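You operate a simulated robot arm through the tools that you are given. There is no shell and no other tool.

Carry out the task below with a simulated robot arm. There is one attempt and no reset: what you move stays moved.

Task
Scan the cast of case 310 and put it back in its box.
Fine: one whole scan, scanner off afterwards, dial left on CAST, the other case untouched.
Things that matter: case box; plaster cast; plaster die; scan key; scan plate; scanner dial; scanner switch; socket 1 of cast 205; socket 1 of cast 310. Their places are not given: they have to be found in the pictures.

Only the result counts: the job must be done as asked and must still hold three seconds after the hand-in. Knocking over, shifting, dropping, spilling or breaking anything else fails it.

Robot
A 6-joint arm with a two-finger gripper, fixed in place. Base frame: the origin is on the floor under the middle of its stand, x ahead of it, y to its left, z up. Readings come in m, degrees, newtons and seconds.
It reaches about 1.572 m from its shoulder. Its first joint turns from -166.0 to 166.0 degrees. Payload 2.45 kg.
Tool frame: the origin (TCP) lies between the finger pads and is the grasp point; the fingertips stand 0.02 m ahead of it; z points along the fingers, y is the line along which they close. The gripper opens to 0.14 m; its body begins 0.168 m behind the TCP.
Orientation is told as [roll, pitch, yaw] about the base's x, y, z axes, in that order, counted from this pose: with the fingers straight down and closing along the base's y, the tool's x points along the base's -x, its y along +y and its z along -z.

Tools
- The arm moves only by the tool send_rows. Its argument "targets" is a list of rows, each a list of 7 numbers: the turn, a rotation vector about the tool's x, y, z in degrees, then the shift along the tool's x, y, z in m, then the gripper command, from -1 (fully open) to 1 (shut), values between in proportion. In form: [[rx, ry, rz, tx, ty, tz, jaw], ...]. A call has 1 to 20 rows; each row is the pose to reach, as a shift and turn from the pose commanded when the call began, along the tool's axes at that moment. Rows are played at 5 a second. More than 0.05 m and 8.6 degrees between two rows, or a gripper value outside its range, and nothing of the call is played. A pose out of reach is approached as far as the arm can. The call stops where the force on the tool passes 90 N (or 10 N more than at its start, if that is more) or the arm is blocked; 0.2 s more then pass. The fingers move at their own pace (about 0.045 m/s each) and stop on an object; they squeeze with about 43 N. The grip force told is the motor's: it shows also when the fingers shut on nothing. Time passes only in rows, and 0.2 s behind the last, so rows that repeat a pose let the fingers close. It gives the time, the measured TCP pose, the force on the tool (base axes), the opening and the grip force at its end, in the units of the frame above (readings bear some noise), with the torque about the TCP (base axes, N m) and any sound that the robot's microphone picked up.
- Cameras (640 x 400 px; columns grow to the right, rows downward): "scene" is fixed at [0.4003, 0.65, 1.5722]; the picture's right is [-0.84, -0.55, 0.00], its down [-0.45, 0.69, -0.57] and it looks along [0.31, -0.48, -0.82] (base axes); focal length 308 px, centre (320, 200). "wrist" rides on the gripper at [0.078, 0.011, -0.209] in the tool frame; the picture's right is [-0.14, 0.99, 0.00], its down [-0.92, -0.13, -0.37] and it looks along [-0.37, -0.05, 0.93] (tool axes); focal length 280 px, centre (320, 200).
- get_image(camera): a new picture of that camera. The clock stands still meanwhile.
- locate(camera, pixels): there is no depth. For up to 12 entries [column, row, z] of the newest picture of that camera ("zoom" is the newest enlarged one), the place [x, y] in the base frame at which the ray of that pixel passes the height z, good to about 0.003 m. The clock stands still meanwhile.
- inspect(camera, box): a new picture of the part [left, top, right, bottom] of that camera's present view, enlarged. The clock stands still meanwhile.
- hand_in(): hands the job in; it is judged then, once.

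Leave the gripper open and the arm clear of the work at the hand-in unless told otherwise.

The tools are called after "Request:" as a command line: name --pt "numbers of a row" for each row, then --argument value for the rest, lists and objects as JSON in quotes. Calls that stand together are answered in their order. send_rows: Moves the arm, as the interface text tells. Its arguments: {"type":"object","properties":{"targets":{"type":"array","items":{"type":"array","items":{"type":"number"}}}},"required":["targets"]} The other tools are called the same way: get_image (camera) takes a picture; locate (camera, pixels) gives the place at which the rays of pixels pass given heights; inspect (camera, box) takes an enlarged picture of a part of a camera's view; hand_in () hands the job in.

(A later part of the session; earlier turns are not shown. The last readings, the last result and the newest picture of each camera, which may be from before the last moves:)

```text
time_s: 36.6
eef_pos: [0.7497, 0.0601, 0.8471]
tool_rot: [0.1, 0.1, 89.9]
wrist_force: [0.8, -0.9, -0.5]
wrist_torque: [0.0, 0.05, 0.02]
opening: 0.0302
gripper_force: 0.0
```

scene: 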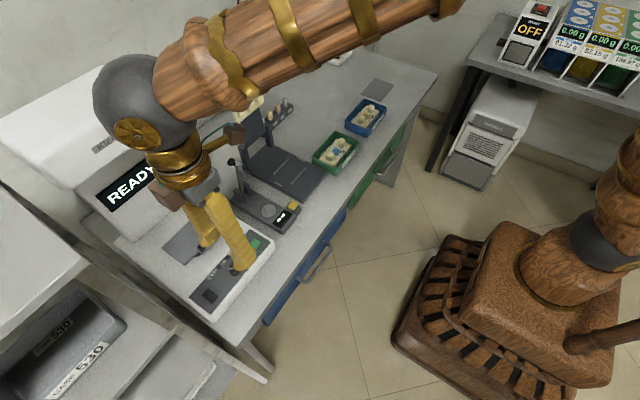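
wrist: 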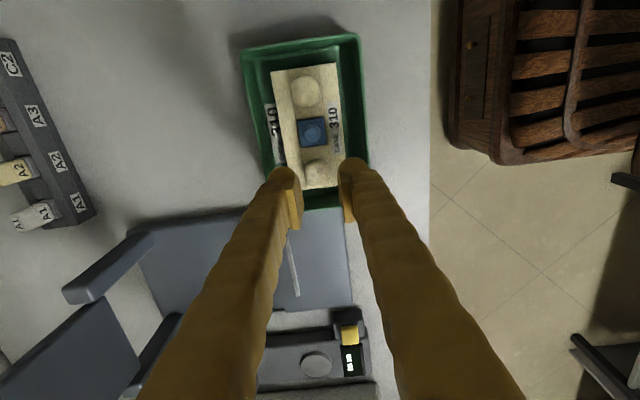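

Still free (tips ≈0.826). Two more 1 mm steps at a time to find the cast top.

Request:
send_rows --pt "0 0 0 0 0 0.001 0.571" --pt "0 0 0 0 0 0.002 0.571"

Request:
inspect --camera "scene" --box '[308, 130, 358, 170]'

```text
time_s: 37.2
eef_pos: [0.7501, 0.0615, 0.845]
tool_rot: [0.0, 0.1, 90.0]
wrist_force: [-4.2, 7.0, 21.4]
wrist_torque: [0.08, 0.14, -0.04]
opening: 0.0299
gripper_force: 0.1
```

```text
10.00 times, centred on (333, 150) of scene
```

zoom: 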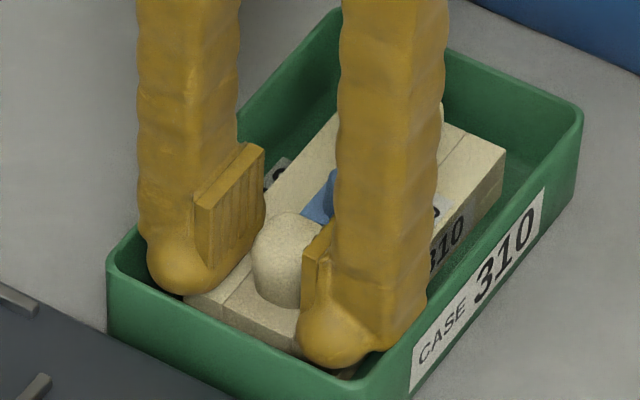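

Contact with the cast top at commanded TCP z≈0.844 (21 N). I back off 1 mm and close on the tooth.

Request:
send_rows --pt "0 0 0 0 0 -0.001 0.571" --pt "0 0 0 0 0 -0.001 0.65" --pt "0 0 0 0 0 -0.001 0.75" --pt "0 0 0 0 0 -0.001 1" --pt "0 0 0 0 0 -0.001 1" --pt "0 0 0 0 0 -0.001 1" --pt "0 0 0 0 0 -0.001 1"

Request:
inspect --camera "wrist" --box '[260, 120, 388, 220]'

Request:
inspect --camera "scene" --box '[308, 130, 358, 170]'

```text
time_s: 38.8
eef_pos: [0.7512, 0.0607, 0.8463]
tool_rot: [0.1, 0.0, 90.0]
wrist_force: [-0.5, -0.8, 0.0]
wrist_torque: [0.1, 0.01, 0.01]
opening: 0.0209
gripper_force: 43.1
```

```text
4.00 times, centred on (324, 170) of wrist
```

zoom: 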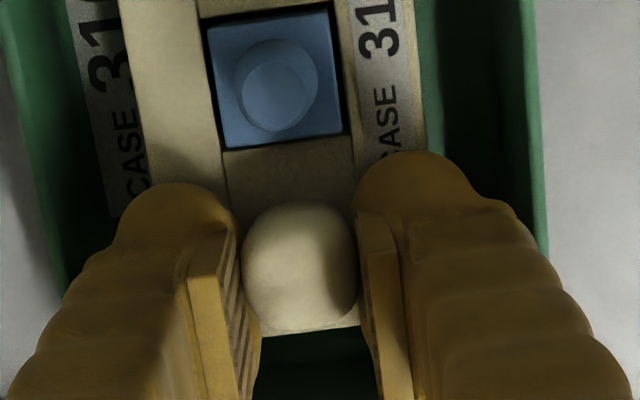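

```text
10.00 times, centred on (333, 150) of scene
```

zoom: 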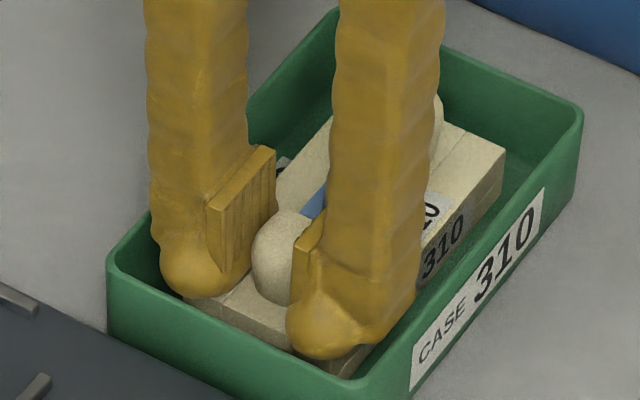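

Firm grip on the tooth (opening 2.1 cm, 43 N). I lift slowly by 8 mm and check whether the cast stays level.

Request:
send_rows --pt "0 0 0 0 0 -0.001 1" --pt "0 0 0 0 0 -0.002 1" --pt "0 0 0 0 0 -0.003 1" --pt "0 0 0 0 0 -0.005 1" --pt "0 0 0 0 0 -0.008 1" --pt "0 0 0 0 0 -0.008 1"

Request:
inspect --camera "wrist" --box '[240, 30, 400, 220]'

Request:
inspect --camera "scene" --box '[305, 120, 369, 170]'

```text
time_s: 40.2
eef_pos: [0.7514, 0.0613, 0.8529]
tool_rot: [0.1, 0.0, 89.9]
wrist_force: [-0.4, 1.3, -1.6]
wrist_torque: [0.11, 0.01, -0.01]
opening: 0.0206
gripper_force: 42.7
```

```text
2.11 times, centred on (320, 125) of wrist
```

zoom: 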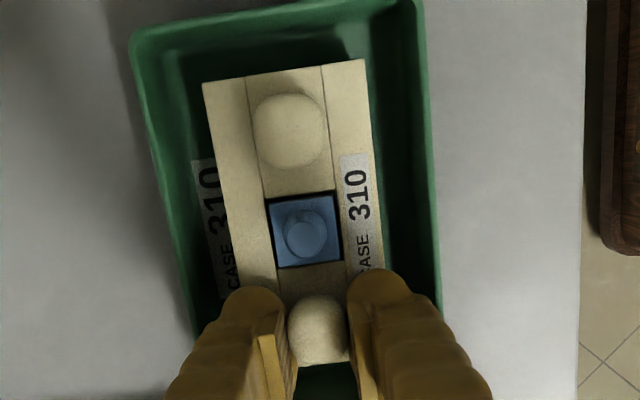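

```text
8.00 times, centred on (337, 145) of scene
```

zoom: 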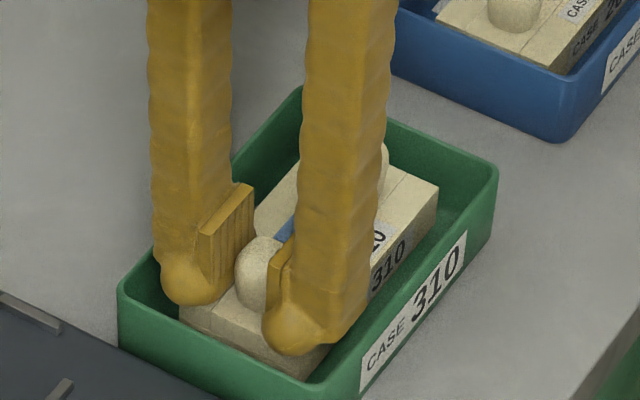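

The cast comes up with the hand. I lift a further 3 cm slowly and check its level.

Request:
send_rows --pt "0 0 0 0 0 -0.004 1" --pt "0 0 0 0 0 -0.008 1" --pt "0 0 0 0 0 -0.013 1" --pt "0 0 0 0 0 -0.018 1" --pt "0 0 0 0 0 -0.024 1" --pt "0 0 0 0 0 -0.03 1" --pt "0 0 0 0 0 -0.03 1"

Request:
inspect --camera "wrist" --box '[240, 30, 400, 220]'

Request:
inspect --camera "scene" --box '[305, 110, 369, 170]'

```text
time_s: 41.8
eef_pos: [0.7489, 0.0607, 0.8822]
tool_rot: [0.0, 0.0, 89.9]
wrist_force: [0.5, 0.1, -2.1]
wrist_torque: [0.09, 0.03, -0.01]
opening: 0.021
gripper_force: 42.5
```

```text
2.11 times, centred on (320, 125) of wrist
```

zoom: 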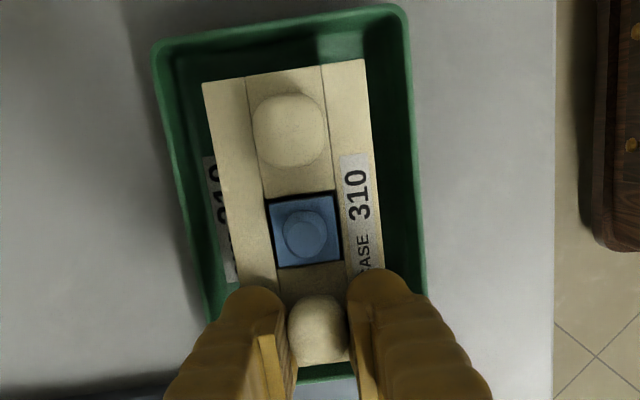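

```text
6.67 times, centred on (337, 140) of scene
```

zoom: 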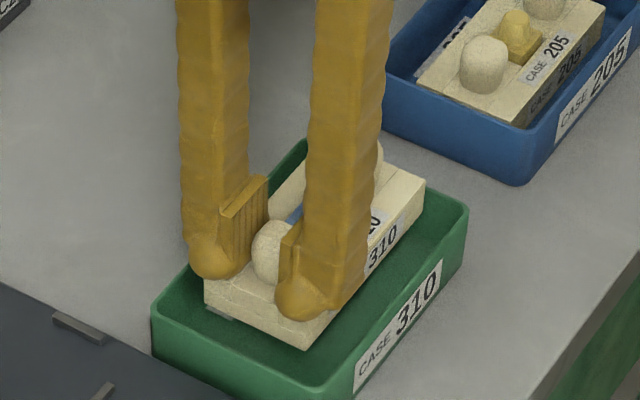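

The cast keeps exactly the same place in the wrist view, so it is held rigidly and level (≈2 N). I raise it to z≈1.05 before travelling.

Request:
send_rows --pt "0 0 0 0 0 -0.015 1" --pt "0 0 0 0 0 -0.04 1" --pt "0 0 0 0 0 -0.07 1" --pt "0 0 0 0 0 -0.1 1" --pt "0 0 0 0 0 -0.13 1" --pt "0 0 0 0 0 -0.155 1" --pt "0 0 0 0 0 -0.167 1" --pt "0 0 0 0 0 -0.167 1"

Request:
inspect --camera "wrist" --box '[240, 30, 400, 220]'

Request:
get_image --camera "scene"

```text
time_s: 43.6
eef_pos: [0.7481, 0.0609, 1.0501]
tool_rot: [0.0, 0.0, 90.0]
wrist_force: [0.5, 0.2, -2.0]
wrist_torque: [0.13, 0.0, -0.01]
opening: 0.021
gripper_force: 43.0
```

```text
2.11 times, centred on (320, 125) of wrist
```

zoom: 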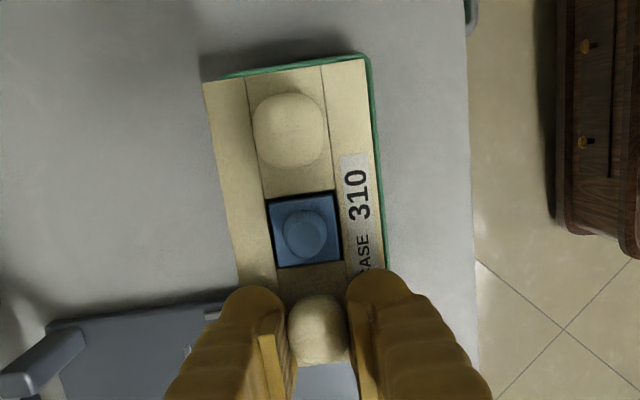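

```text
taken
```

scene: 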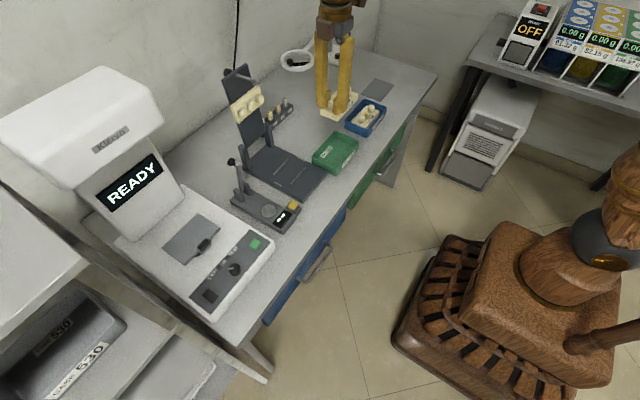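

Held well; the box is empty beneath. Now I carry it at z≈1.05 along +y to above the scanner's front (y≈0.562), x still 0.75.

Request:
send_rows --pt "0 0 0 -0.012 0 0 1" --pt "0 0 0 -0.036 0 0 1" --pt "0 0 0 -0.066 0 0 1" --pt "0 0 0 -0.096 0 0 1" --pt "0 0 0 -0.126 0 0 1" --pt "0 0 0 -0.156 0 0 1" --pt "0 0 0 -0.186 0 0 1" --pt "0 0 0 -0.216 0 0 1" --pt "0 0 0 -0.246 0 0 1" --pt "0 0 0 -0.276 0 0 1" --pt "0 0 0 -0.306 0 0 1" --pt "0 0 0 -0.336 0 0 1" --pt "0 0 0 -0.366 0 0 1" --pt "0 0 0 -0.396 0 0 1" --pt "0 0 0 -0.426 0 0 1" --pt "0 0 0 -0.456 0 0 1" --pt "0 0 0 -0.482 0 0 1" --pt "0 0 0 -0.496 0 0 1" --pt "0 0 0 -0.5015 0 0 1" --pt "0 0 0 -0.5015 0 0 1"

Request:
get_image --camera "wrist"

Request:
get_image --camera "scene"

```text
time_s: 47.8
eef_pos: [0.75, 0.563, 1.0509]
tool_rot: [0.0, 0.0, 90.0]
wrist_force: [0.7, -0.7, -1.9]
wrist_torque: [0.11, -0.01, 0.01]
opening: 0.0212
gripper_force: 42.7
```

```text
taken
```

wrist: 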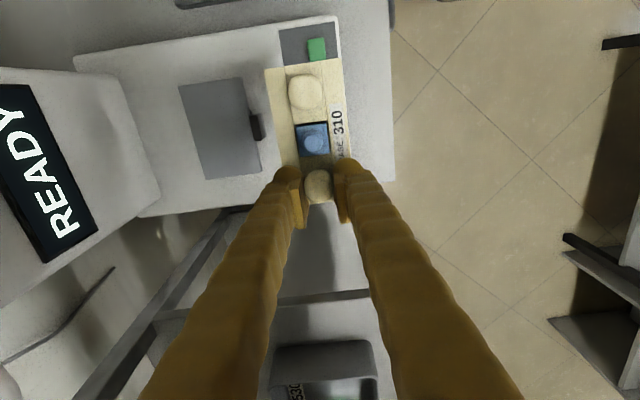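

```text
taken
```

scene: 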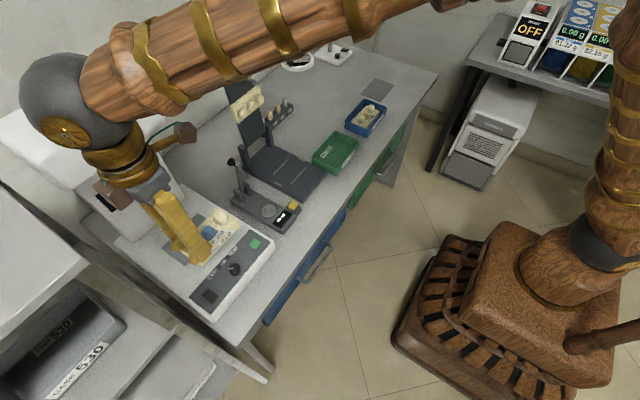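

Everything is stable, and READY is still shown. Before moving over the plate, I check the height of the shelf rail to the left (+y side), near where the hand's housing will pass.

Request:
locate --camera "wrist" --pixels '[[228, 212, 0.8], [228, 212, 0.95], [228, 212, 1.1], [90, 385, 0.8], [90, 385, 0.95], [90, 385, 1.1]]'

Request:
locate --camera "scene" --pixels '[[10, 185, 0.8], [10, 185, 0.95], [10, 185, 1.1], [160, 318, 0.8], [160, 318, 0.95], [160, 318, 1.1]]'

Request:
inspect --camera "scene" --box '[0, 140, 280, 400]'

```text
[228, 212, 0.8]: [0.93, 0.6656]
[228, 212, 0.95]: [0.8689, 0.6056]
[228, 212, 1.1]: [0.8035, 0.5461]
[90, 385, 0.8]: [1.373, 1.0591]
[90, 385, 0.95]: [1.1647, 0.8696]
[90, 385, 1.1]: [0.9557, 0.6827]
```

```text
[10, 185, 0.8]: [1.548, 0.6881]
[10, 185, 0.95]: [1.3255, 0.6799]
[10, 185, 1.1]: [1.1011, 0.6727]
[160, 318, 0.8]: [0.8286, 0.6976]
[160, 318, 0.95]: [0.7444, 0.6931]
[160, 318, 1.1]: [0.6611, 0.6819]
```

```text
1.54 times, centred on (140, 270) of scene
```

zoom: 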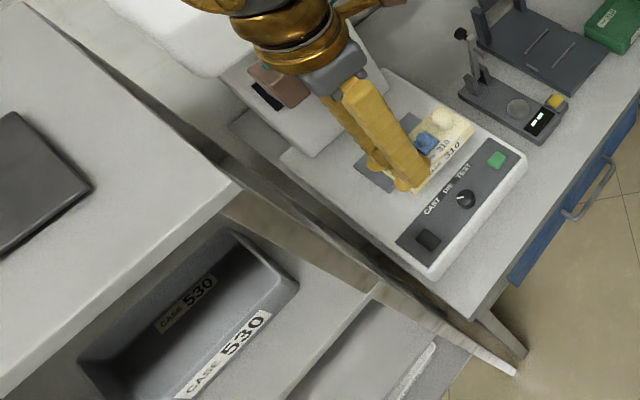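

Request:
locate --camera "scene" --pixels '[[114, 195.3, 1.22], [114, 195.3, 1.26], [114, 195.3, 1.3], [95, 192, 1.26], [122, 208, 1.24], [88, 260, 0.9], [88, 260, 1.0], [88, 260, 1.1], [88, 260, 1.2], [120, 170, 1.28]]'

Request:
inspect --camera "scene" --box '[60, 120, 220, 280]'

```text
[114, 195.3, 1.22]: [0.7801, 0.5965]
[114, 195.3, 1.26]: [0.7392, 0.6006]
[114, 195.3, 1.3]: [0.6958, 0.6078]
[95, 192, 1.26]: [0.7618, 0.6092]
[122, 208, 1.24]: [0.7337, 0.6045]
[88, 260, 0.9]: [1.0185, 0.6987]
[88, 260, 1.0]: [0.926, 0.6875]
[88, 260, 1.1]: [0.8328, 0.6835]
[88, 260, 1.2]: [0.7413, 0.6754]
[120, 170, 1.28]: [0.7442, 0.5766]
```

```text
2.50 times, centred on (140, 200) of scene
```

zoom: 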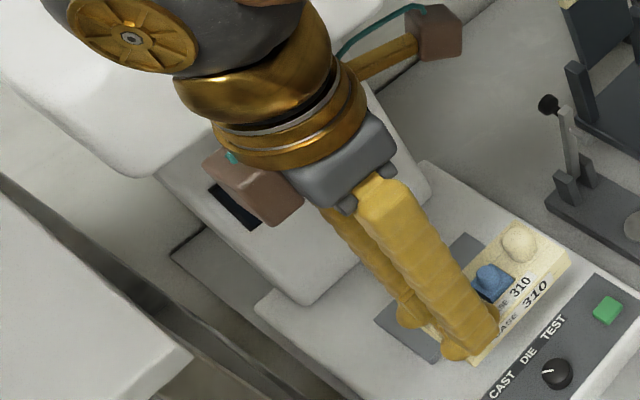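

Clearances are fine (that housing only reaches y≈0.62). I move forward over the plate to x≈0.868 while lowering to z≈0.97.

Request:
send_rows --pt "0 0 0 0 -0.012 0.008 1" --pt "0 0 0 0 -0.035 0.022 1" --pt "0 0 0 0 -0.06 0.04 1" --pt "0 0 0 0 -0.085 0.058 1" --pt "0 0 0 0 -0.106 0.072 1" --pt "0 0 0 0 -0.1175 0.08 1" --pt "0 0 0 0 -0.1175 0.08 1"

Request:
get_image --camera "wrist"

Request:
inspect --camera "scene" --box '[20, 60, 260, 280]'

Request:
inspect --camera "scene" --box '[140, 195, 240, 275]'

```text
time_s: 49.4
eef_pos: [0.8677, 0.5624, 0.9672]
tool_rot: [0.0, 0.0, 90.1]
wrist_force: [-0.2, 0.2, -2.0]
wrist_torque: [0.1, -0.01, 0.0]
opening: 0.0207
gripper_force: 42.6
```

```text
taken
```

wrist: 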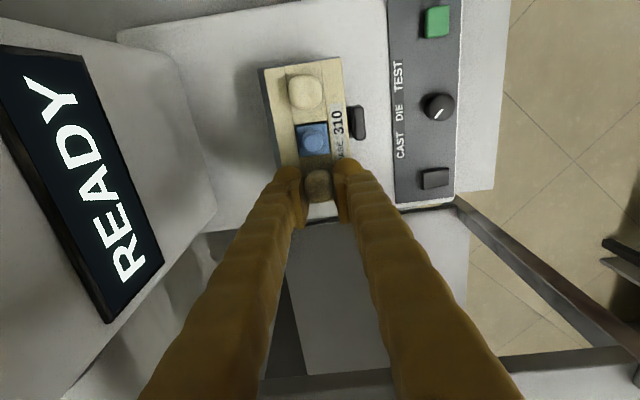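

```text
1.82 times, centred on (140, 170) of scene
```

zoom: 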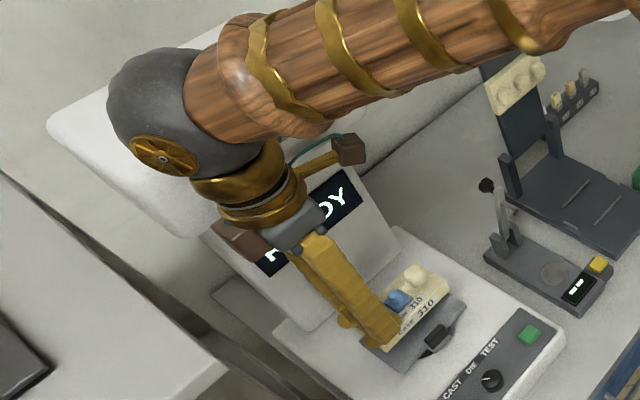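

```text
5.00 times, centred on (190, 235) of scene
```

zoom: 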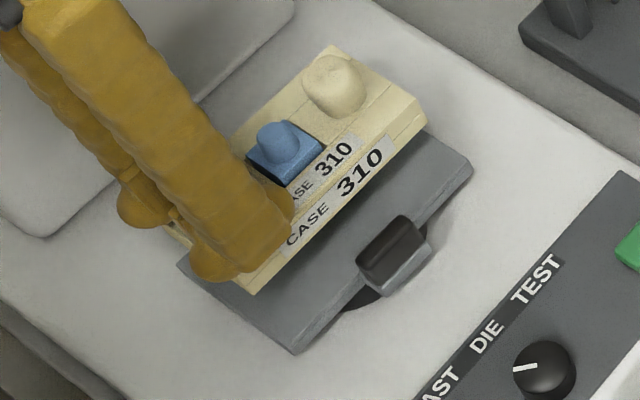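

The cast hovers above the plate, clear of the small front block. I lower to TCP z≈0.933, then look.

Request:
send_rows --pt "0 0 0 0 0 0.01 1" --pt "0 0 0 0 0 0.022 1" --pt "0 0 0 0 0 0.032 1" --pt "0 0 0 0 0 0.037 1" --pt "0 0 0 0 0 0.037 1"

Request:
inspect --camera "scene" --box '[140, 195, 240, 275]'

Request:
inspect --camera "wrist" --box '[220, 30, 420, 230]'

```text
time_s: 50.6
eef_pos: [0.8692, 0.562, 0.9338]
tool_rot: [0.0, 0.0, 90.1]
wrist_force: [0.6, -0.1, -2.4]
wrist_torque: [0.08, 0.02, -0.01]
opening: 0.0209
gripper_force: 42.9
```

```text
5.00 times, centred on (190, 235) of scene
```

zoom: 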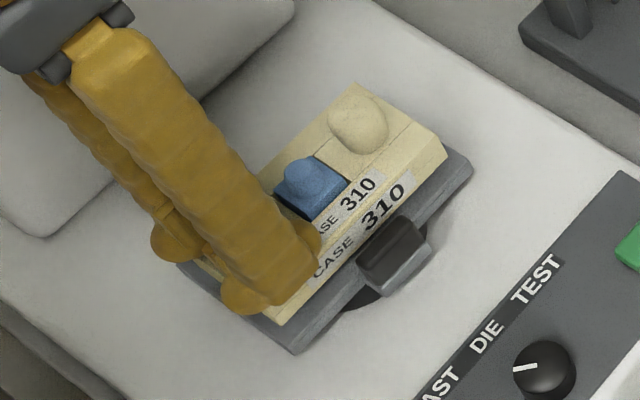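

```text
2.00 times, centred on (320, 130) of wrist
```

zoom: 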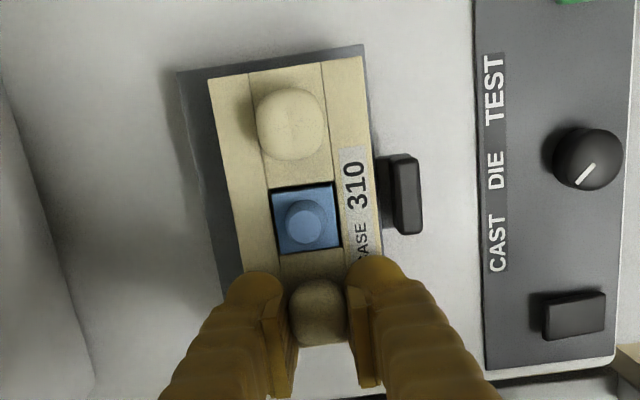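

Well positioned inside the plate. I go down 2 mm per row to about 0.927.

Request:
send_rows --pt "0 0 0 0 0 0.002 1" --pt "0 0 0 0 0 0.004 1" --pt "0 0 0 0 0 0.006 1"

```text
time_s: 51.4
eef_pos: [0.868, 0.5627, 0.9278]
tool_rot: [0.0, -0.1, 90.1]
wrist_force: [0.3, -0.5, -3.4]
wrist_torque: [0.09, 0.02, -0.02]
opening: 0.0208
gripper_force: 43.2
```

No contact yet (only the cast's weight). I feel on in 1 mm steps.

Request:
send_rows --pt "0 0 0 0 0 0.001 1" --pt "0 0 0 0 0 0.002 1"

```text
time_s: 52.0
eef_pos: [0.8681, 0.5621, 0.926]
tool_rot: [0.0, 0.0, 90.0]
wrist_force: [0.4, 0.9, -1.6]
wrist_torque: [0.1, 0.0, -0.03]
opening: 0.0207
gripper_force: 43.1
```

Request:
send_rows --pt "0 0 0 0 0 0.001 1" --pt "0 0 0 0 0 0.002 1"

Request:
inspect --camera "scene" --box '[165, 205, 229, 255]'

```text
time_s: 52.6
eef_pos: [0.8669, 0.5636, 0.9238]
tool_rot: [0.1, -0.1, 89.9]
wrist_force: [-3.8, -0.6, 12.2]
wrist_torque: [-0.84, 0.12, -0.12]
opening: 0.0208
gripper_force: 42.6
```

```text
8.00 times, centred on (197, 230) of scene
```

zoom: 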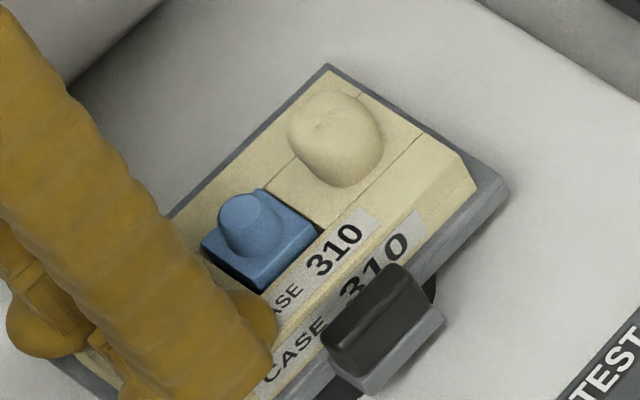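

Contact with the plate (12 N, cast flat). I release by opening to ~3.6 cm without moving.

Request:
send_rows --pt "0 0 0 0 0 -0.001 0.9" --pt "0 0 0 0 0 -0.001 0.65" --pt "0 0 0 0 0 -0.001 0.486" --pt "0 0 0 0 0 -0.001 0.486" --pt "0 0 0 0 0 -0.001 0.486"

Request:
inspect --camera "scene" --box '[150, 200, 230, 262]'

Request:
inspect --camera "wrist" --box '[220, 30, 420, 230]'

```text
time_s: 53.8
eef_pos: [0.8669, 0.5619, 0.9241]
tool_rot: [0.1, 0.0, 90.0]
wrist_force: [1.3, -0.6, -0.4]
wrist_torque: [0.02, 0.01, 0.0]
opening: 0.0359
gripper_force: 0.1
```

```text
6.45 times, centred on (190, 231) of scene
```

zoom: 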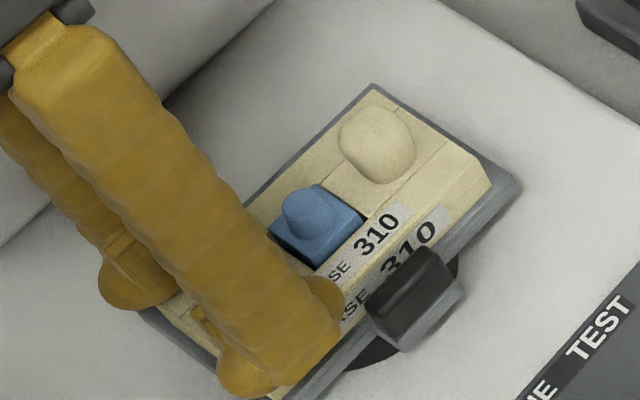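

```text
2.00 times, centred on (320, 130) of wrist
```

zoom: 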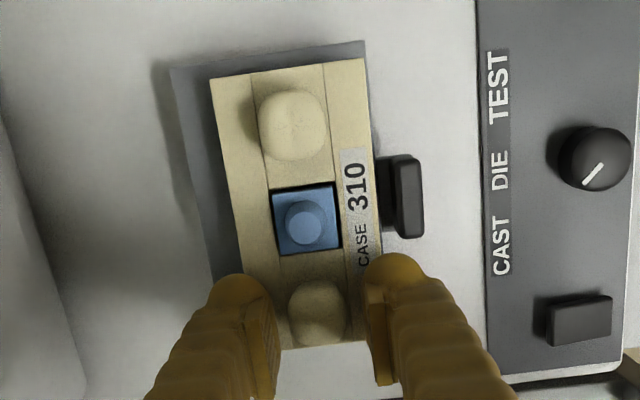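

Released; the cast sits flat on the plate with the die in place. I raise straight up and then back away towards the robot, turning later.

Request:
send_rows --pt "0 0 0 0 0 -0.006 0.486" --pt "0 0 0 0 0 -0.018 0.486" --pt "0 0 0 0 0 -0.04 0.486" --pt "0 0 0 0 0 -0.07 0.486" --pt "0 0 0 0 0.02 -0.095 0.486" --pt "0 0 0 0 0.055 -0.115 0.486" --pt "0 0 0 0 0.095 -0.125 0.486" --pt "0 0 0 0 0.135 -0.125 0.486" --pt "0 0 0 0 0.16 -0.125 0.486" --pt "0 0 0 0 0.16 -0.125 0.486"

Request:
get_image --camera "scene"

Request:
inspect --camera "scene" --box '[140, 195, 240, 275]'

Request:
get_image --camera "wrist"

```text
time_s: 56.0
eef_pos: [0.7068, 0.5626, 1.0505]
tool_rot: [0.0, 0.0, 90.0]
wrist_force: [-0.9, 0.2, -1.7]
wrist_torque: [0.0, 0.02, -0.03]
opening: 0.0361
gripper_force: 0.0
```

```text
taken
```

scene: 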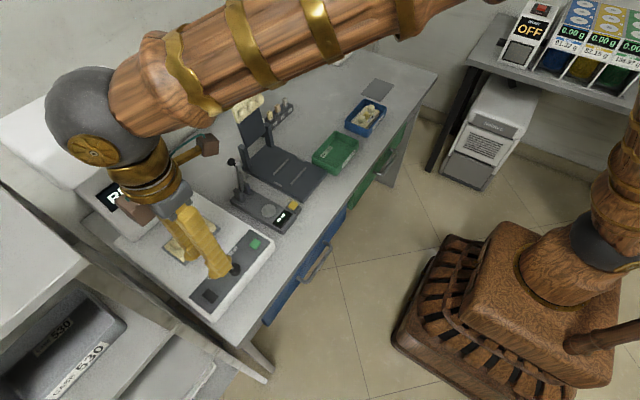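

```text
5.00 times, centred on (190, 235) of scene
```

zoom: 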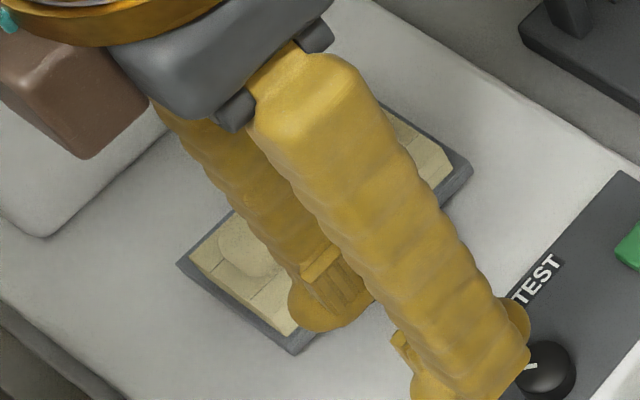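

```text
taken
```

wrist: 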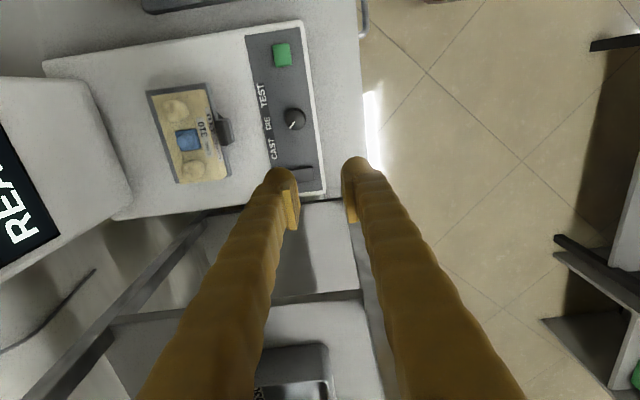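

The cast rests on the plate, label towards the front. Next I locate the green key precisely in this view (≈(282,54)) and the rocker's far end for later.

Request:
inspect --camera "wrist" --box '[230, 10, 340, 200]'

Request:
locate --camera "wrist" --pixels '[[282, 54, 0.858], [273, 44, 0.858], [291, 64, 0.858], [294, 119, 0.87], [304, 172, 0.858]]'

```text
2.11 times, centred on (285, 105) of wrist
```

zoom: 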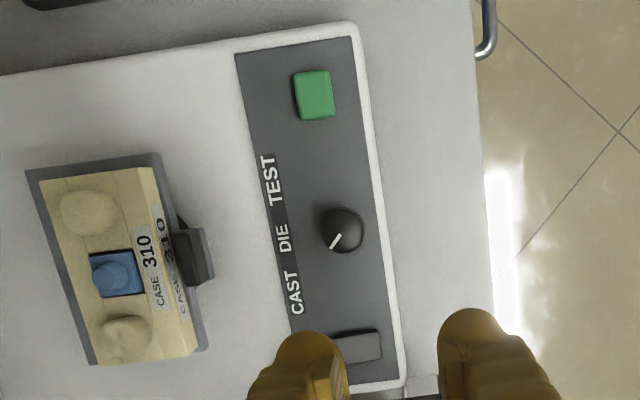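

```text
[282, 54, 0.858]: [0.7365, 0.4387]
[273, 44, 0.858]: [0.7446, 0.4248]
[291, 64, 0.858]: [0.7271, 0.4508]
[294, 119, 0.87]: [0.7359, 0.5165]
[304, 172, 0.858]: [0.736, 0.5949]
```

Key centre ≈(0.7365, 0.439). I close the fingers and move so the far finger's roll sits above the key (TCP x≈0.7225, y≈0.439), hovering at z≈0.90.

Request:
send_rows --pt "0 0 0 0.03 -0.004 0 1" --pt "0 0 0 0.07 -0.008 0 1" --pt "0 0 0 0.105 -0.012 0.01 1" --pt "0 0 0 0.123 -0.0145 0.04 1" --pt "0 0 0 0.123 -0.0145 0.08 1" --pt "0 0 0 0.123 -0.0145 0.12 1" --pt "0 0 0 0.123 -0.0145 0.145 1" --pt "0 0 0 0.123 -0.0145 0.145 1"

Request:
inspect --camera "scene" --box '[200, 200, 300, 290]'

Request:
inspect --camera "wrist" --box '[240, 110, 400, 235]'

```text
time_s: 57.8
eef_pos: [0.7233, 0.4406, 0.9052]
tool_rot: [0.0, 0.0, 90.0]
wrist_force: [0.3, 0.2, -0.9]
wrist_torque: [0.03, 0.02, 0.03]
opening: 0.0
gripper_force: 29.4
```

```text
4.44 times, centred on (250, 245) of scene
```

zoom: 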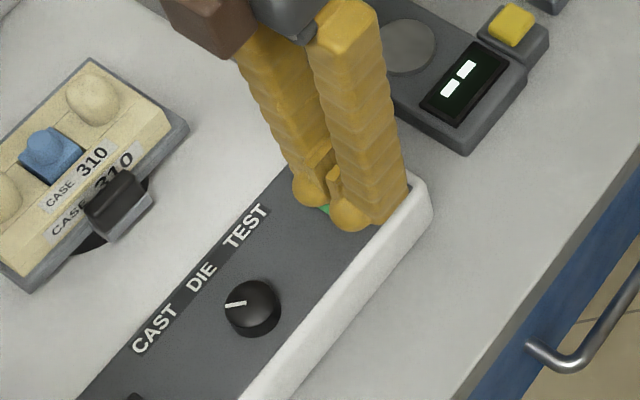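

```text
3.20 times, centred on (320, 172) of wrist
```

zoom: 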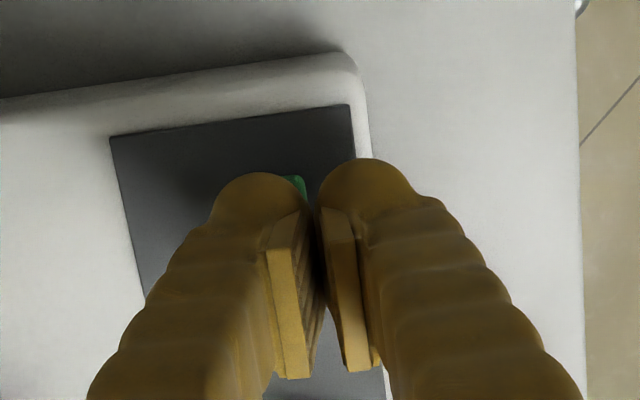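

The far roll is over the green key (green peeks out at zoom 295,185). I lower to just above it, then press in 1 mm steps.

Request:
send_rows --pt "0 0 0 0 0 0.008 1" --pt "0 0 0 0 0 0.016 1" --pt "0 0 0 0 0 0.02 1" --pt "0 0 0 0 0 0.022 1"

```text
time_s: 58.8
eef_pos: [0.7208, 0.4396, 0.882]
tool_rot: [0.0, 0.0, 90.0]
wrist_force: [0.2, 0.6, 0.7]
wrist_torque: [0.01, 0.01, 0.01]
opening: 0.0001
gripper_force: 29.4
```

Request:
send_rows --pt "0 0 0 0 0 0.001 1" --pt "0 0 0 0 0 0.002 1" --pt "0 0 0 0 0 0.003 1"

Request:
inspect --camera "scene" --box '[60, 130, 300, 290]'

```text
time_s: 59.6
eef_pos: [0.7226, 0.4392, 0.8793]
tool_rot: [0.0, 0.0, 90.0]
wrist_force: [-0.7, -0.4, 2.5]
wrist_torque: [-0.03, -0.03, -0.02]
opening: 0.0
gripper_force: 29.3
heard: click
```

```text
2.50 times, centred on (180, 210) of scene
```

zoom: 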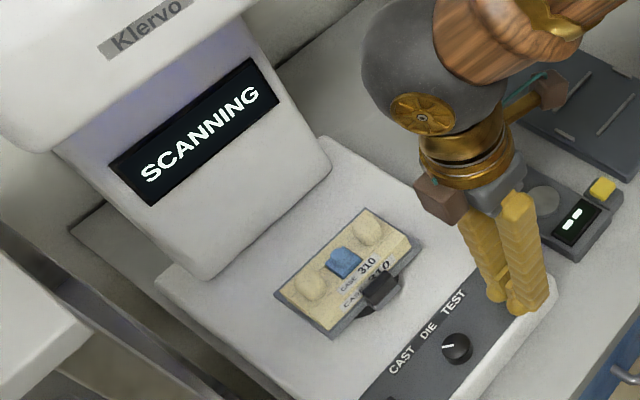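

A click, and the screen shows SCANNING. I lift off the key and wait clear of the scanner.

Request:
send_rows --pt "0 0 0 0 0 -0.004 1" --pt "0 0 0 0 0 -0.015 1" --pt "0 0 0 0 0.01 -0.045 1" --pt "0 0 0 0 0.02 -0.085 1" --pt "0 0 0 0 0.03 -0.125 1" --pt "0 0 0 0 0.03 -0.14 1" --pt "0 0 0 0 0.03 -0.14 1" --pt "0 0 0 0 0.03 -0.14 1" --pt "0 0 0 0 0.03 -0.14 1" --pt "0 0 0 0 0.03 -0.14 1"

Request:
inspect --camera "scene" --box '[60, 130, 300, 290]'

```text
time_s: 61.8
eef_pos: [0.6938, 0.4373, 1.0202]
tool_rot: [-0.1, 0.1, 90.0]
wrist_force: [-0.6, 0.0, -0.3]
wrist_torque: [0.02, 0.0, 0.01]
opening: 0.0
gripper_force: 29.6
```

```text
2.50 times, centred on (180, 210) of scene
```

zoom: 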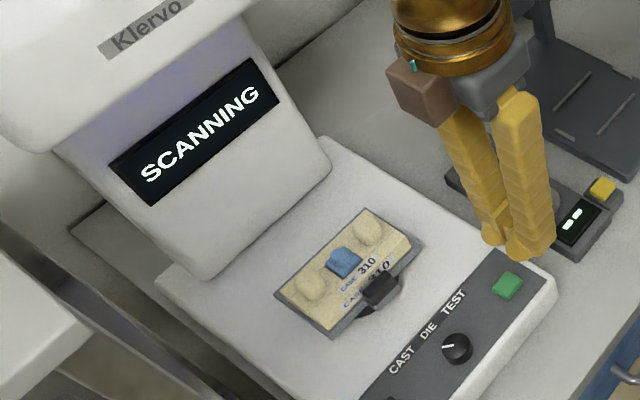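

Still SCANNING. I hold still for about four seconds.

Request:
send_rows --pt "0 0 0 0 0 0 1" --pt "0 0 0 0 0 0 1" --pt "0 0 0 0 0 0 1" --pt "0 0 0 0 0 0 1" --pt "0 0 0 0 0 0 1" --pt "0 0 0 0 0 0 1" --pt "0 0 0 0 0 0 1" --pt "0 0 0 0 0 0 1" --pt "0 0 0 0 0 0 1" --pt "0 0 0 0 0 0 1" --pt "0 0 0 0 0 0 1" --pt "0 0 0 0 0 0 1" --pt "0 0 0 0 0 0 1" --pt "0 0 0 0 0 0 1" --pt "0 0 0 0 0 0 1" --pt "0 0 0 0 0 0 1" --pt "0 0 0 0 0 0 1" --pt "0 0 0 0 0 0 1" --pt "0 0 0 0 0 0 1" --pt "0 0 0 0 0 0 1"

Request:
inspect --camera "scene" --box '[60, 130, 300, 290]'

```text
time_s: 66.0
eef_pos: [0.6929, 0.4375, 1.0197]
tool_rot: [0.0, 0.1, 90.1]
wrist_force: [-0.6, 1.2, -0.1]
wrist_torque: [0.02, 0.0, -0.01]
opening: 0.0002
gripper_force: 29.5
```

```text
2.50 times, centred on (180, 210) of scene
```

zoom: 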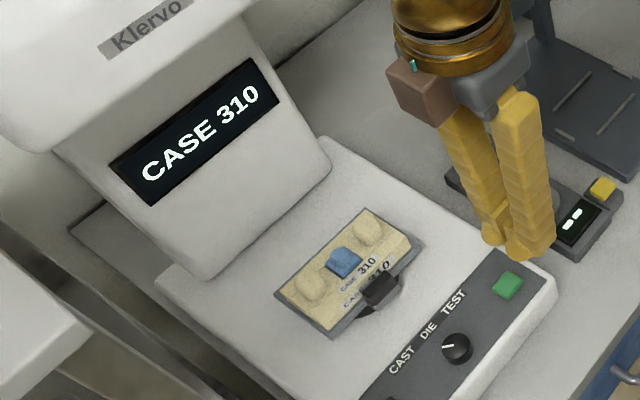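

The screen now shows CASE 310, so the scan appears finished. I wait two more seconds to be sure it's final.

Request:
send_rows --pt "0 0 0 0 0 0 1" --pt "0 0 0 0 0 0 1" --pt "0 0 0 0 0 0 1" --pt "0 0 0 0 0 0 1" --pt "0 0 0 0 0 0 1" --pt "0 0 0 0 0 0 1" --pt "0 0 0 0 0 0 1" --pt "0 0 0 0 0 0 1" --pt "0 0 0 0 0 0 1" --pt "0 0 0 0 0 0 1" --pt "0 0 0 0 0 0 1" --pt "0 0 0 0 0 0 1"

Request:
inspect --camera "scene" --box '[60, 130, 300, 290]'

Request:
inspect --camera "scene" --box '[140, 195, 240, 275]'

```text
time_s: 68.6
eef_pos: [0.6933, 0.4377, 1.0202]
tool_rot: [0.0, 0.0, 90.0]
wrist_force: [0.2, 0.6, -0.2]
wrist_torque: [0.02, 0.02, 0.04]
opening: 0.0
gripper_force: 29.3
```

```text
2.50 times, centred on (180, 210) of scene
```

zoom: 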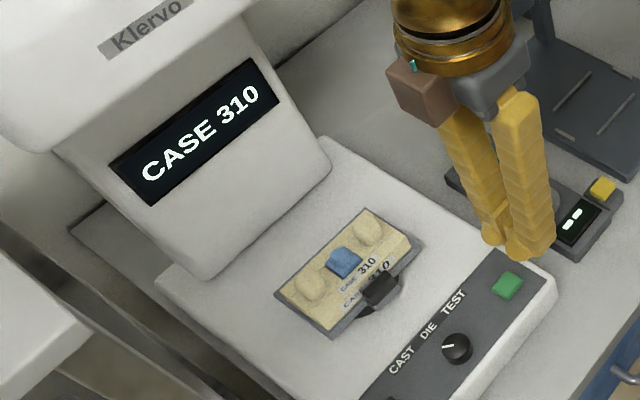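

```text
5.00 times, centred on (190, 235) of scene
```

zoom: 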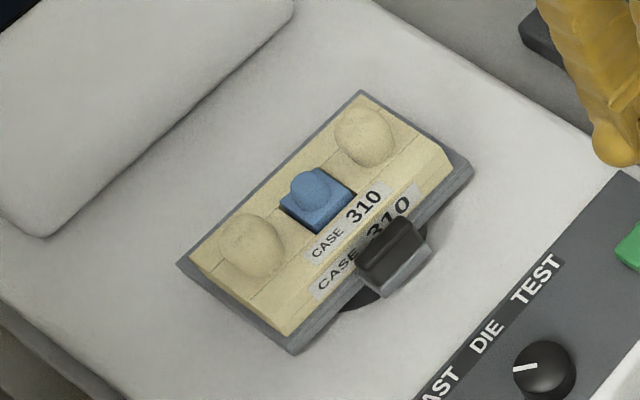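

The scan is complete (CASE 310 stays on the screen). Now I locate the rocker's corners precisely to press its raised far end and switch the scanner off.

Request:
inspect --camera "scene" --box '[190, 270, 230, 310]'

Request:
locate --camera "scene" --pixels '[[208.3, 288.2, 0.86], [219, 296.5, 0.856], [212.7, 304.2, 0.856], [201.7, 295.5, 0.86]]'

```text
10.00 times, centred on (210, 290) of scene
```

zoom: 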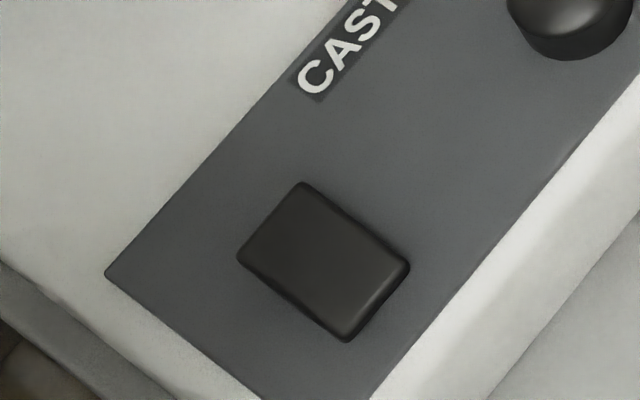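

```text
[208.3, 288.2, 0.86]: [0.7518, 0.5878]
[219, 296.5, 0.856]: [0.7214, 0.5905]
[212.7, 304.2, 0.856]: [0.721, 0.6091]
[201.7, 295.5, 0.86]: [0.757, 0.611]
```

Rocker spans x 0.721–0.754, y 0.589–0.610. I move the closed fingers so the near roll is above its far end (TCP x≈0.765, y≈0.600), hovering at z≈0.905.

Request:
send_rows --pt "0 0 0 -0.03 -0.012 0 1" --pt "0 0 0 -0.07 -0.03 0 1" --pt "0 0 0 -0.11 -0.048 0 1" --pt "0 0 0 -0.145 -0.065 0 1" --pt "0 0 0 -0.161 -0.0725 0.02 1" --pt "0 0 0 -0.161 -0.0725 0.06 1" --pt "0 0 0 -0.161 -0.0725 0.1 1" --pt "0 0 0 -0.161 -0.0725 0.114 1" --pt "0 0 0 -0.161 -0.0725 0.114 1"

Request:
inspect --camera "scene" --box '[160, 220, 260, 320]'

Request:
inspect --camera "wrist" --box '[240, 110, 400, 235]'

```text
time_s: 70.6
eef_pos: [0.7637, 0.5992, 0.9]
tool_rot: [-0.1, 0.0, 90.1]
wrist_force: [0.5, -0.4, -0.1]
wrist_torque: [-0.01, 0.01, -0.01]
opening: 0.0
gripper_force: 29.3
```

```text
4.00 times, centred on (210, 270) of scene
```

zoom: 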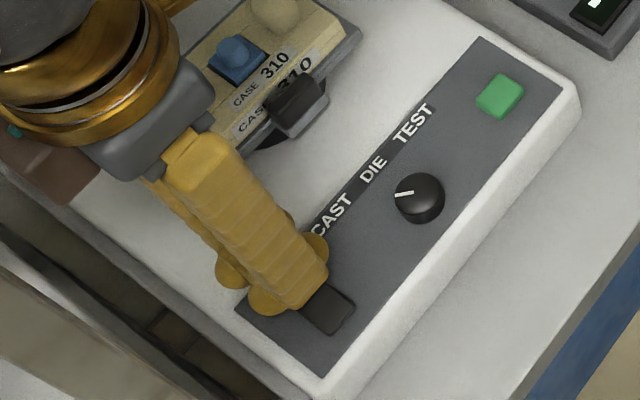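

```text
3.20 times, centred on (320, 172) of wrist
```

zoom: 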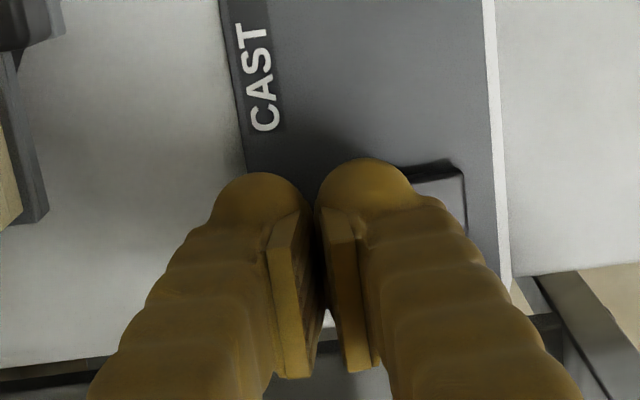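

The near roll covers the rocker's far end; its near end is visible to the right. I lower to ≈0.887 and then press in small steps.

Request:
send_rows --pt "0 0 0 0 0 0.008 1" --pt "0 0 0 0 0 0.014 1" --pt "0 0 0 0 0 0.018 1" --pt "0 0 0 0 0 0.02 1"

Request:
inspect --camera "scene" --box '[80, 140, 200, 220]'

```text
time_s: 71.6
eef_pos: [0.7649, 0.6013, 0.8834]
tool_rot: [0.0, 0.0, 90.0]
wrist_force: [0.1, -0.8, -0.5]
wrist_torque: [0.03, 0.01, 0.0]
opening: 0.0
gripper_force: 29.8
```

```text
5.00 times, centred on (140, 180) of scene
```

zoom: 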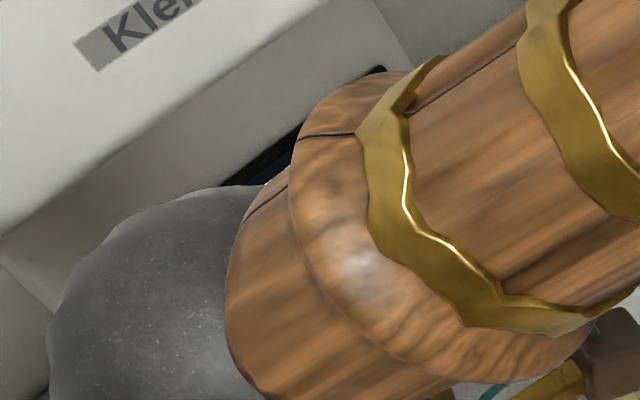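

The arm hides the screen from the scene camera here. I press on in 1 mm steps and watch force and sound.

Request:
send_rows --pt "0 0 0 0 0 0.001 1" --pt "0 0 0 0 0 0.002 1" --pt "0 0 0 0 0 0.003 1"

Request:
get_image --camera "wrist"

```text
time_s: 72.4
eef_pos: [0.7643, 0.6001, 0.8811]
tool_rot: [0.0, 0.0, 89.9]
wrist_force: [-0.1, 0.3, 2.9]
wrist_torque: [0.0, 0.06, -0.03]
opening: 0.0
gripper_force: 29.5
```

```text
taken
```

wrist: 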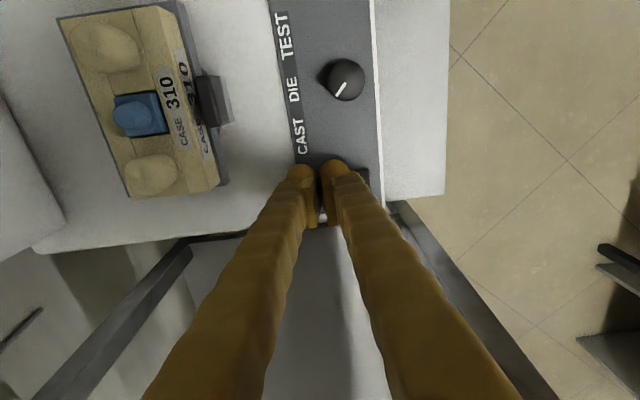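

Light contact (2.9 N). Three more 1 mm steps.

Request:
send_rows --pt "0 0 0 0 0 0.001 1" --pt "0 0 0 0 0 0.002 1"

Request:
inspect --camera "scene" --box '[190, 265, 240, 310]'

```text
time_s: 73.0
eef_pos: [0.7643, 0.5999, 0.8815]
tool_rot: [-0.1, -0.1, 89.9]
wrist_force: [-4.1, 0.4, 18.1]
wrist_torque: [0.03, 0.28, -0.02]
opening: 0.0001
gripper_force: 29.5
```

```text
8.89 times, centred on (215, 288) of scene
```

zoom: 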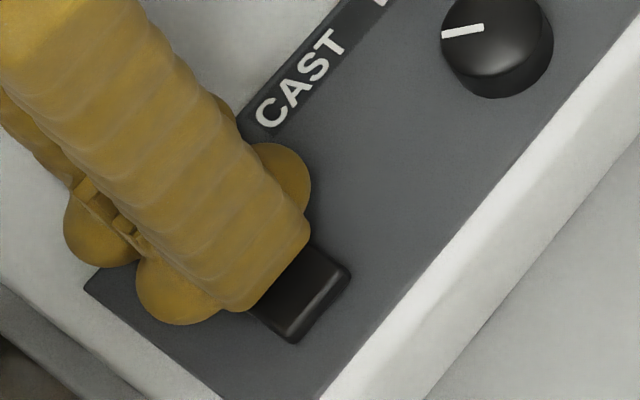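

The rocker's near end now looks raised again (18 N felt). I lift off and check the screen.

Request:
send_rows --pt "0 0 0 0 0 -0.006 1" --pt "0 0 0 0 0 -0.025 1" --pt "0 0 0 0 0 -0.06 1" --pt "0 0 0 0 0.01 -0.1 1" --pt "0 0 0 0 0.04 -0.135 1" --pt "0 0 0 0 0.07 -0.16 1" --pt "0 0 0 0 0.07 -0.16 1"

Request:
get_image --camera "wrist"

Request:
inspect --camera "scene" --box '[60, 130, 300, 310]'

Request:
inspect --camera "scene" --box '[190, 265, 240, 310]'

```text
time_s: 74.6
eef_pos: [0.6961, 0.6027, 1.0419]
tool_rot: [-0.1, 0.0, 90.0]
wrist_force: [-0.4, 0.8, 0.7]
wrist_torque: [0.03, 0.01, -0.01]
opening: 0.0001
gripper_force: 29.0
```

```text
taken
```

wrist: 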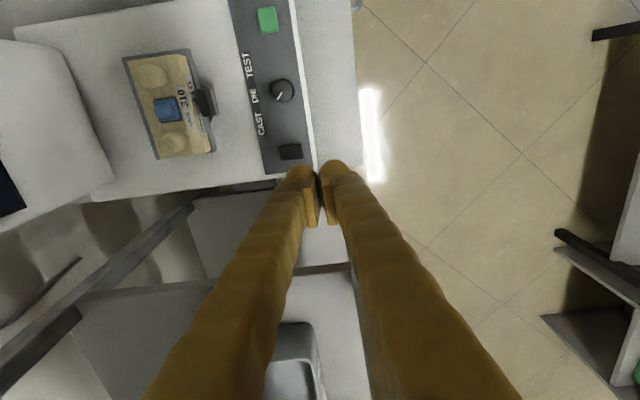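

```text
2.22 times, centred on (180, 220) of scene
```

zoom: 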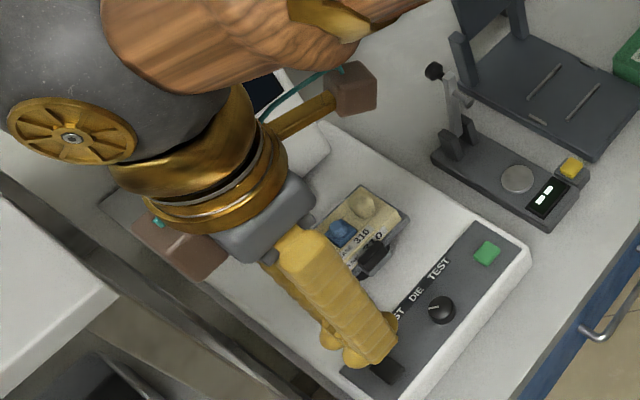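

```text
8.89 times, centred on (215, 288) of scene
```

zoom: 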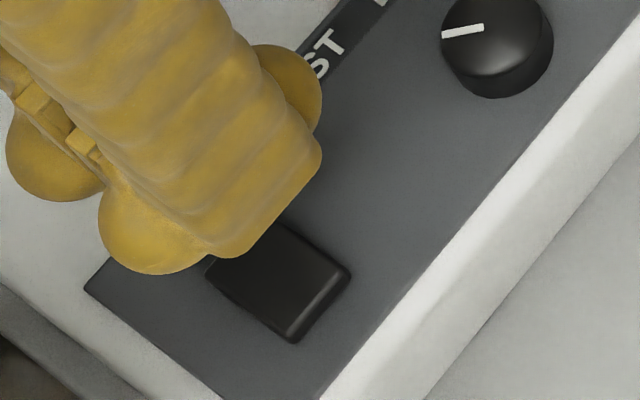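

The screen is hidden behind the arm; I move aside (y≈0.44) to verify it's off, opening the fingers to 3 cm meanwhile.

Request:
send_rows --pt "0 0 0 0.03 0 0 0.8" --pt "0 0 0 0.07 0 0 0.571" --pt "0 0 0 0.11 0 0 0.571" --pt "0 0 0 0.145 0 0 0.571" --pt "0 0 0 0.16 0 0 0.571" --pt "0 0 0 0.16 0 0 0.571"

Request:
inspect --camera "scene" --box '[60, 130, 300, 310]'

Request:
get_image --camera "wrist"

Request:
inspect --camera "scene" --box '[150, 205, 230, 265]'

```text
time_s: 76.0
eef_pos: [0.697, 0.4404, 1.0418]
tool_rot: [-0.1, 0.0, 89.9]
wrist_force: [0.4, 0.1, -0.8]
wrist_torque: [0.01, -0.01, -0.02]
opening: 0.03
gripper_force: 0.1
```

```text
2.22 times, centred on (180, 220) of scene
```

zoom: 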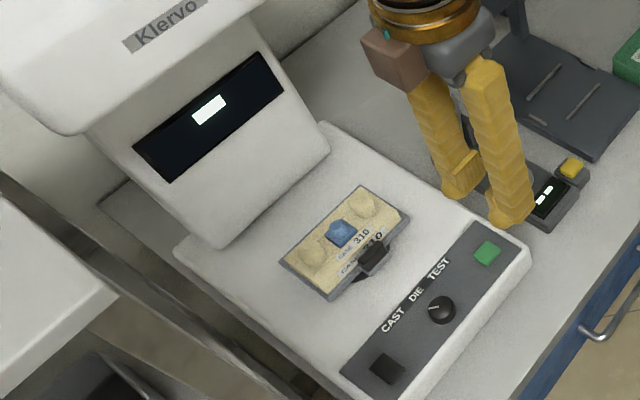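

```text
taken
```

wrist: 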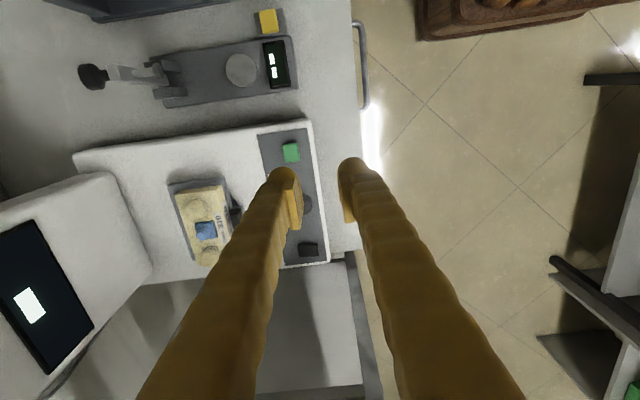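

```text
6.67 times, centred on (190, 235) of scene
```

zoom: 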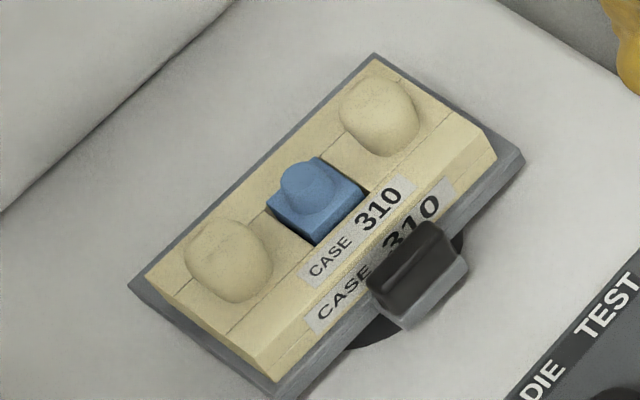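

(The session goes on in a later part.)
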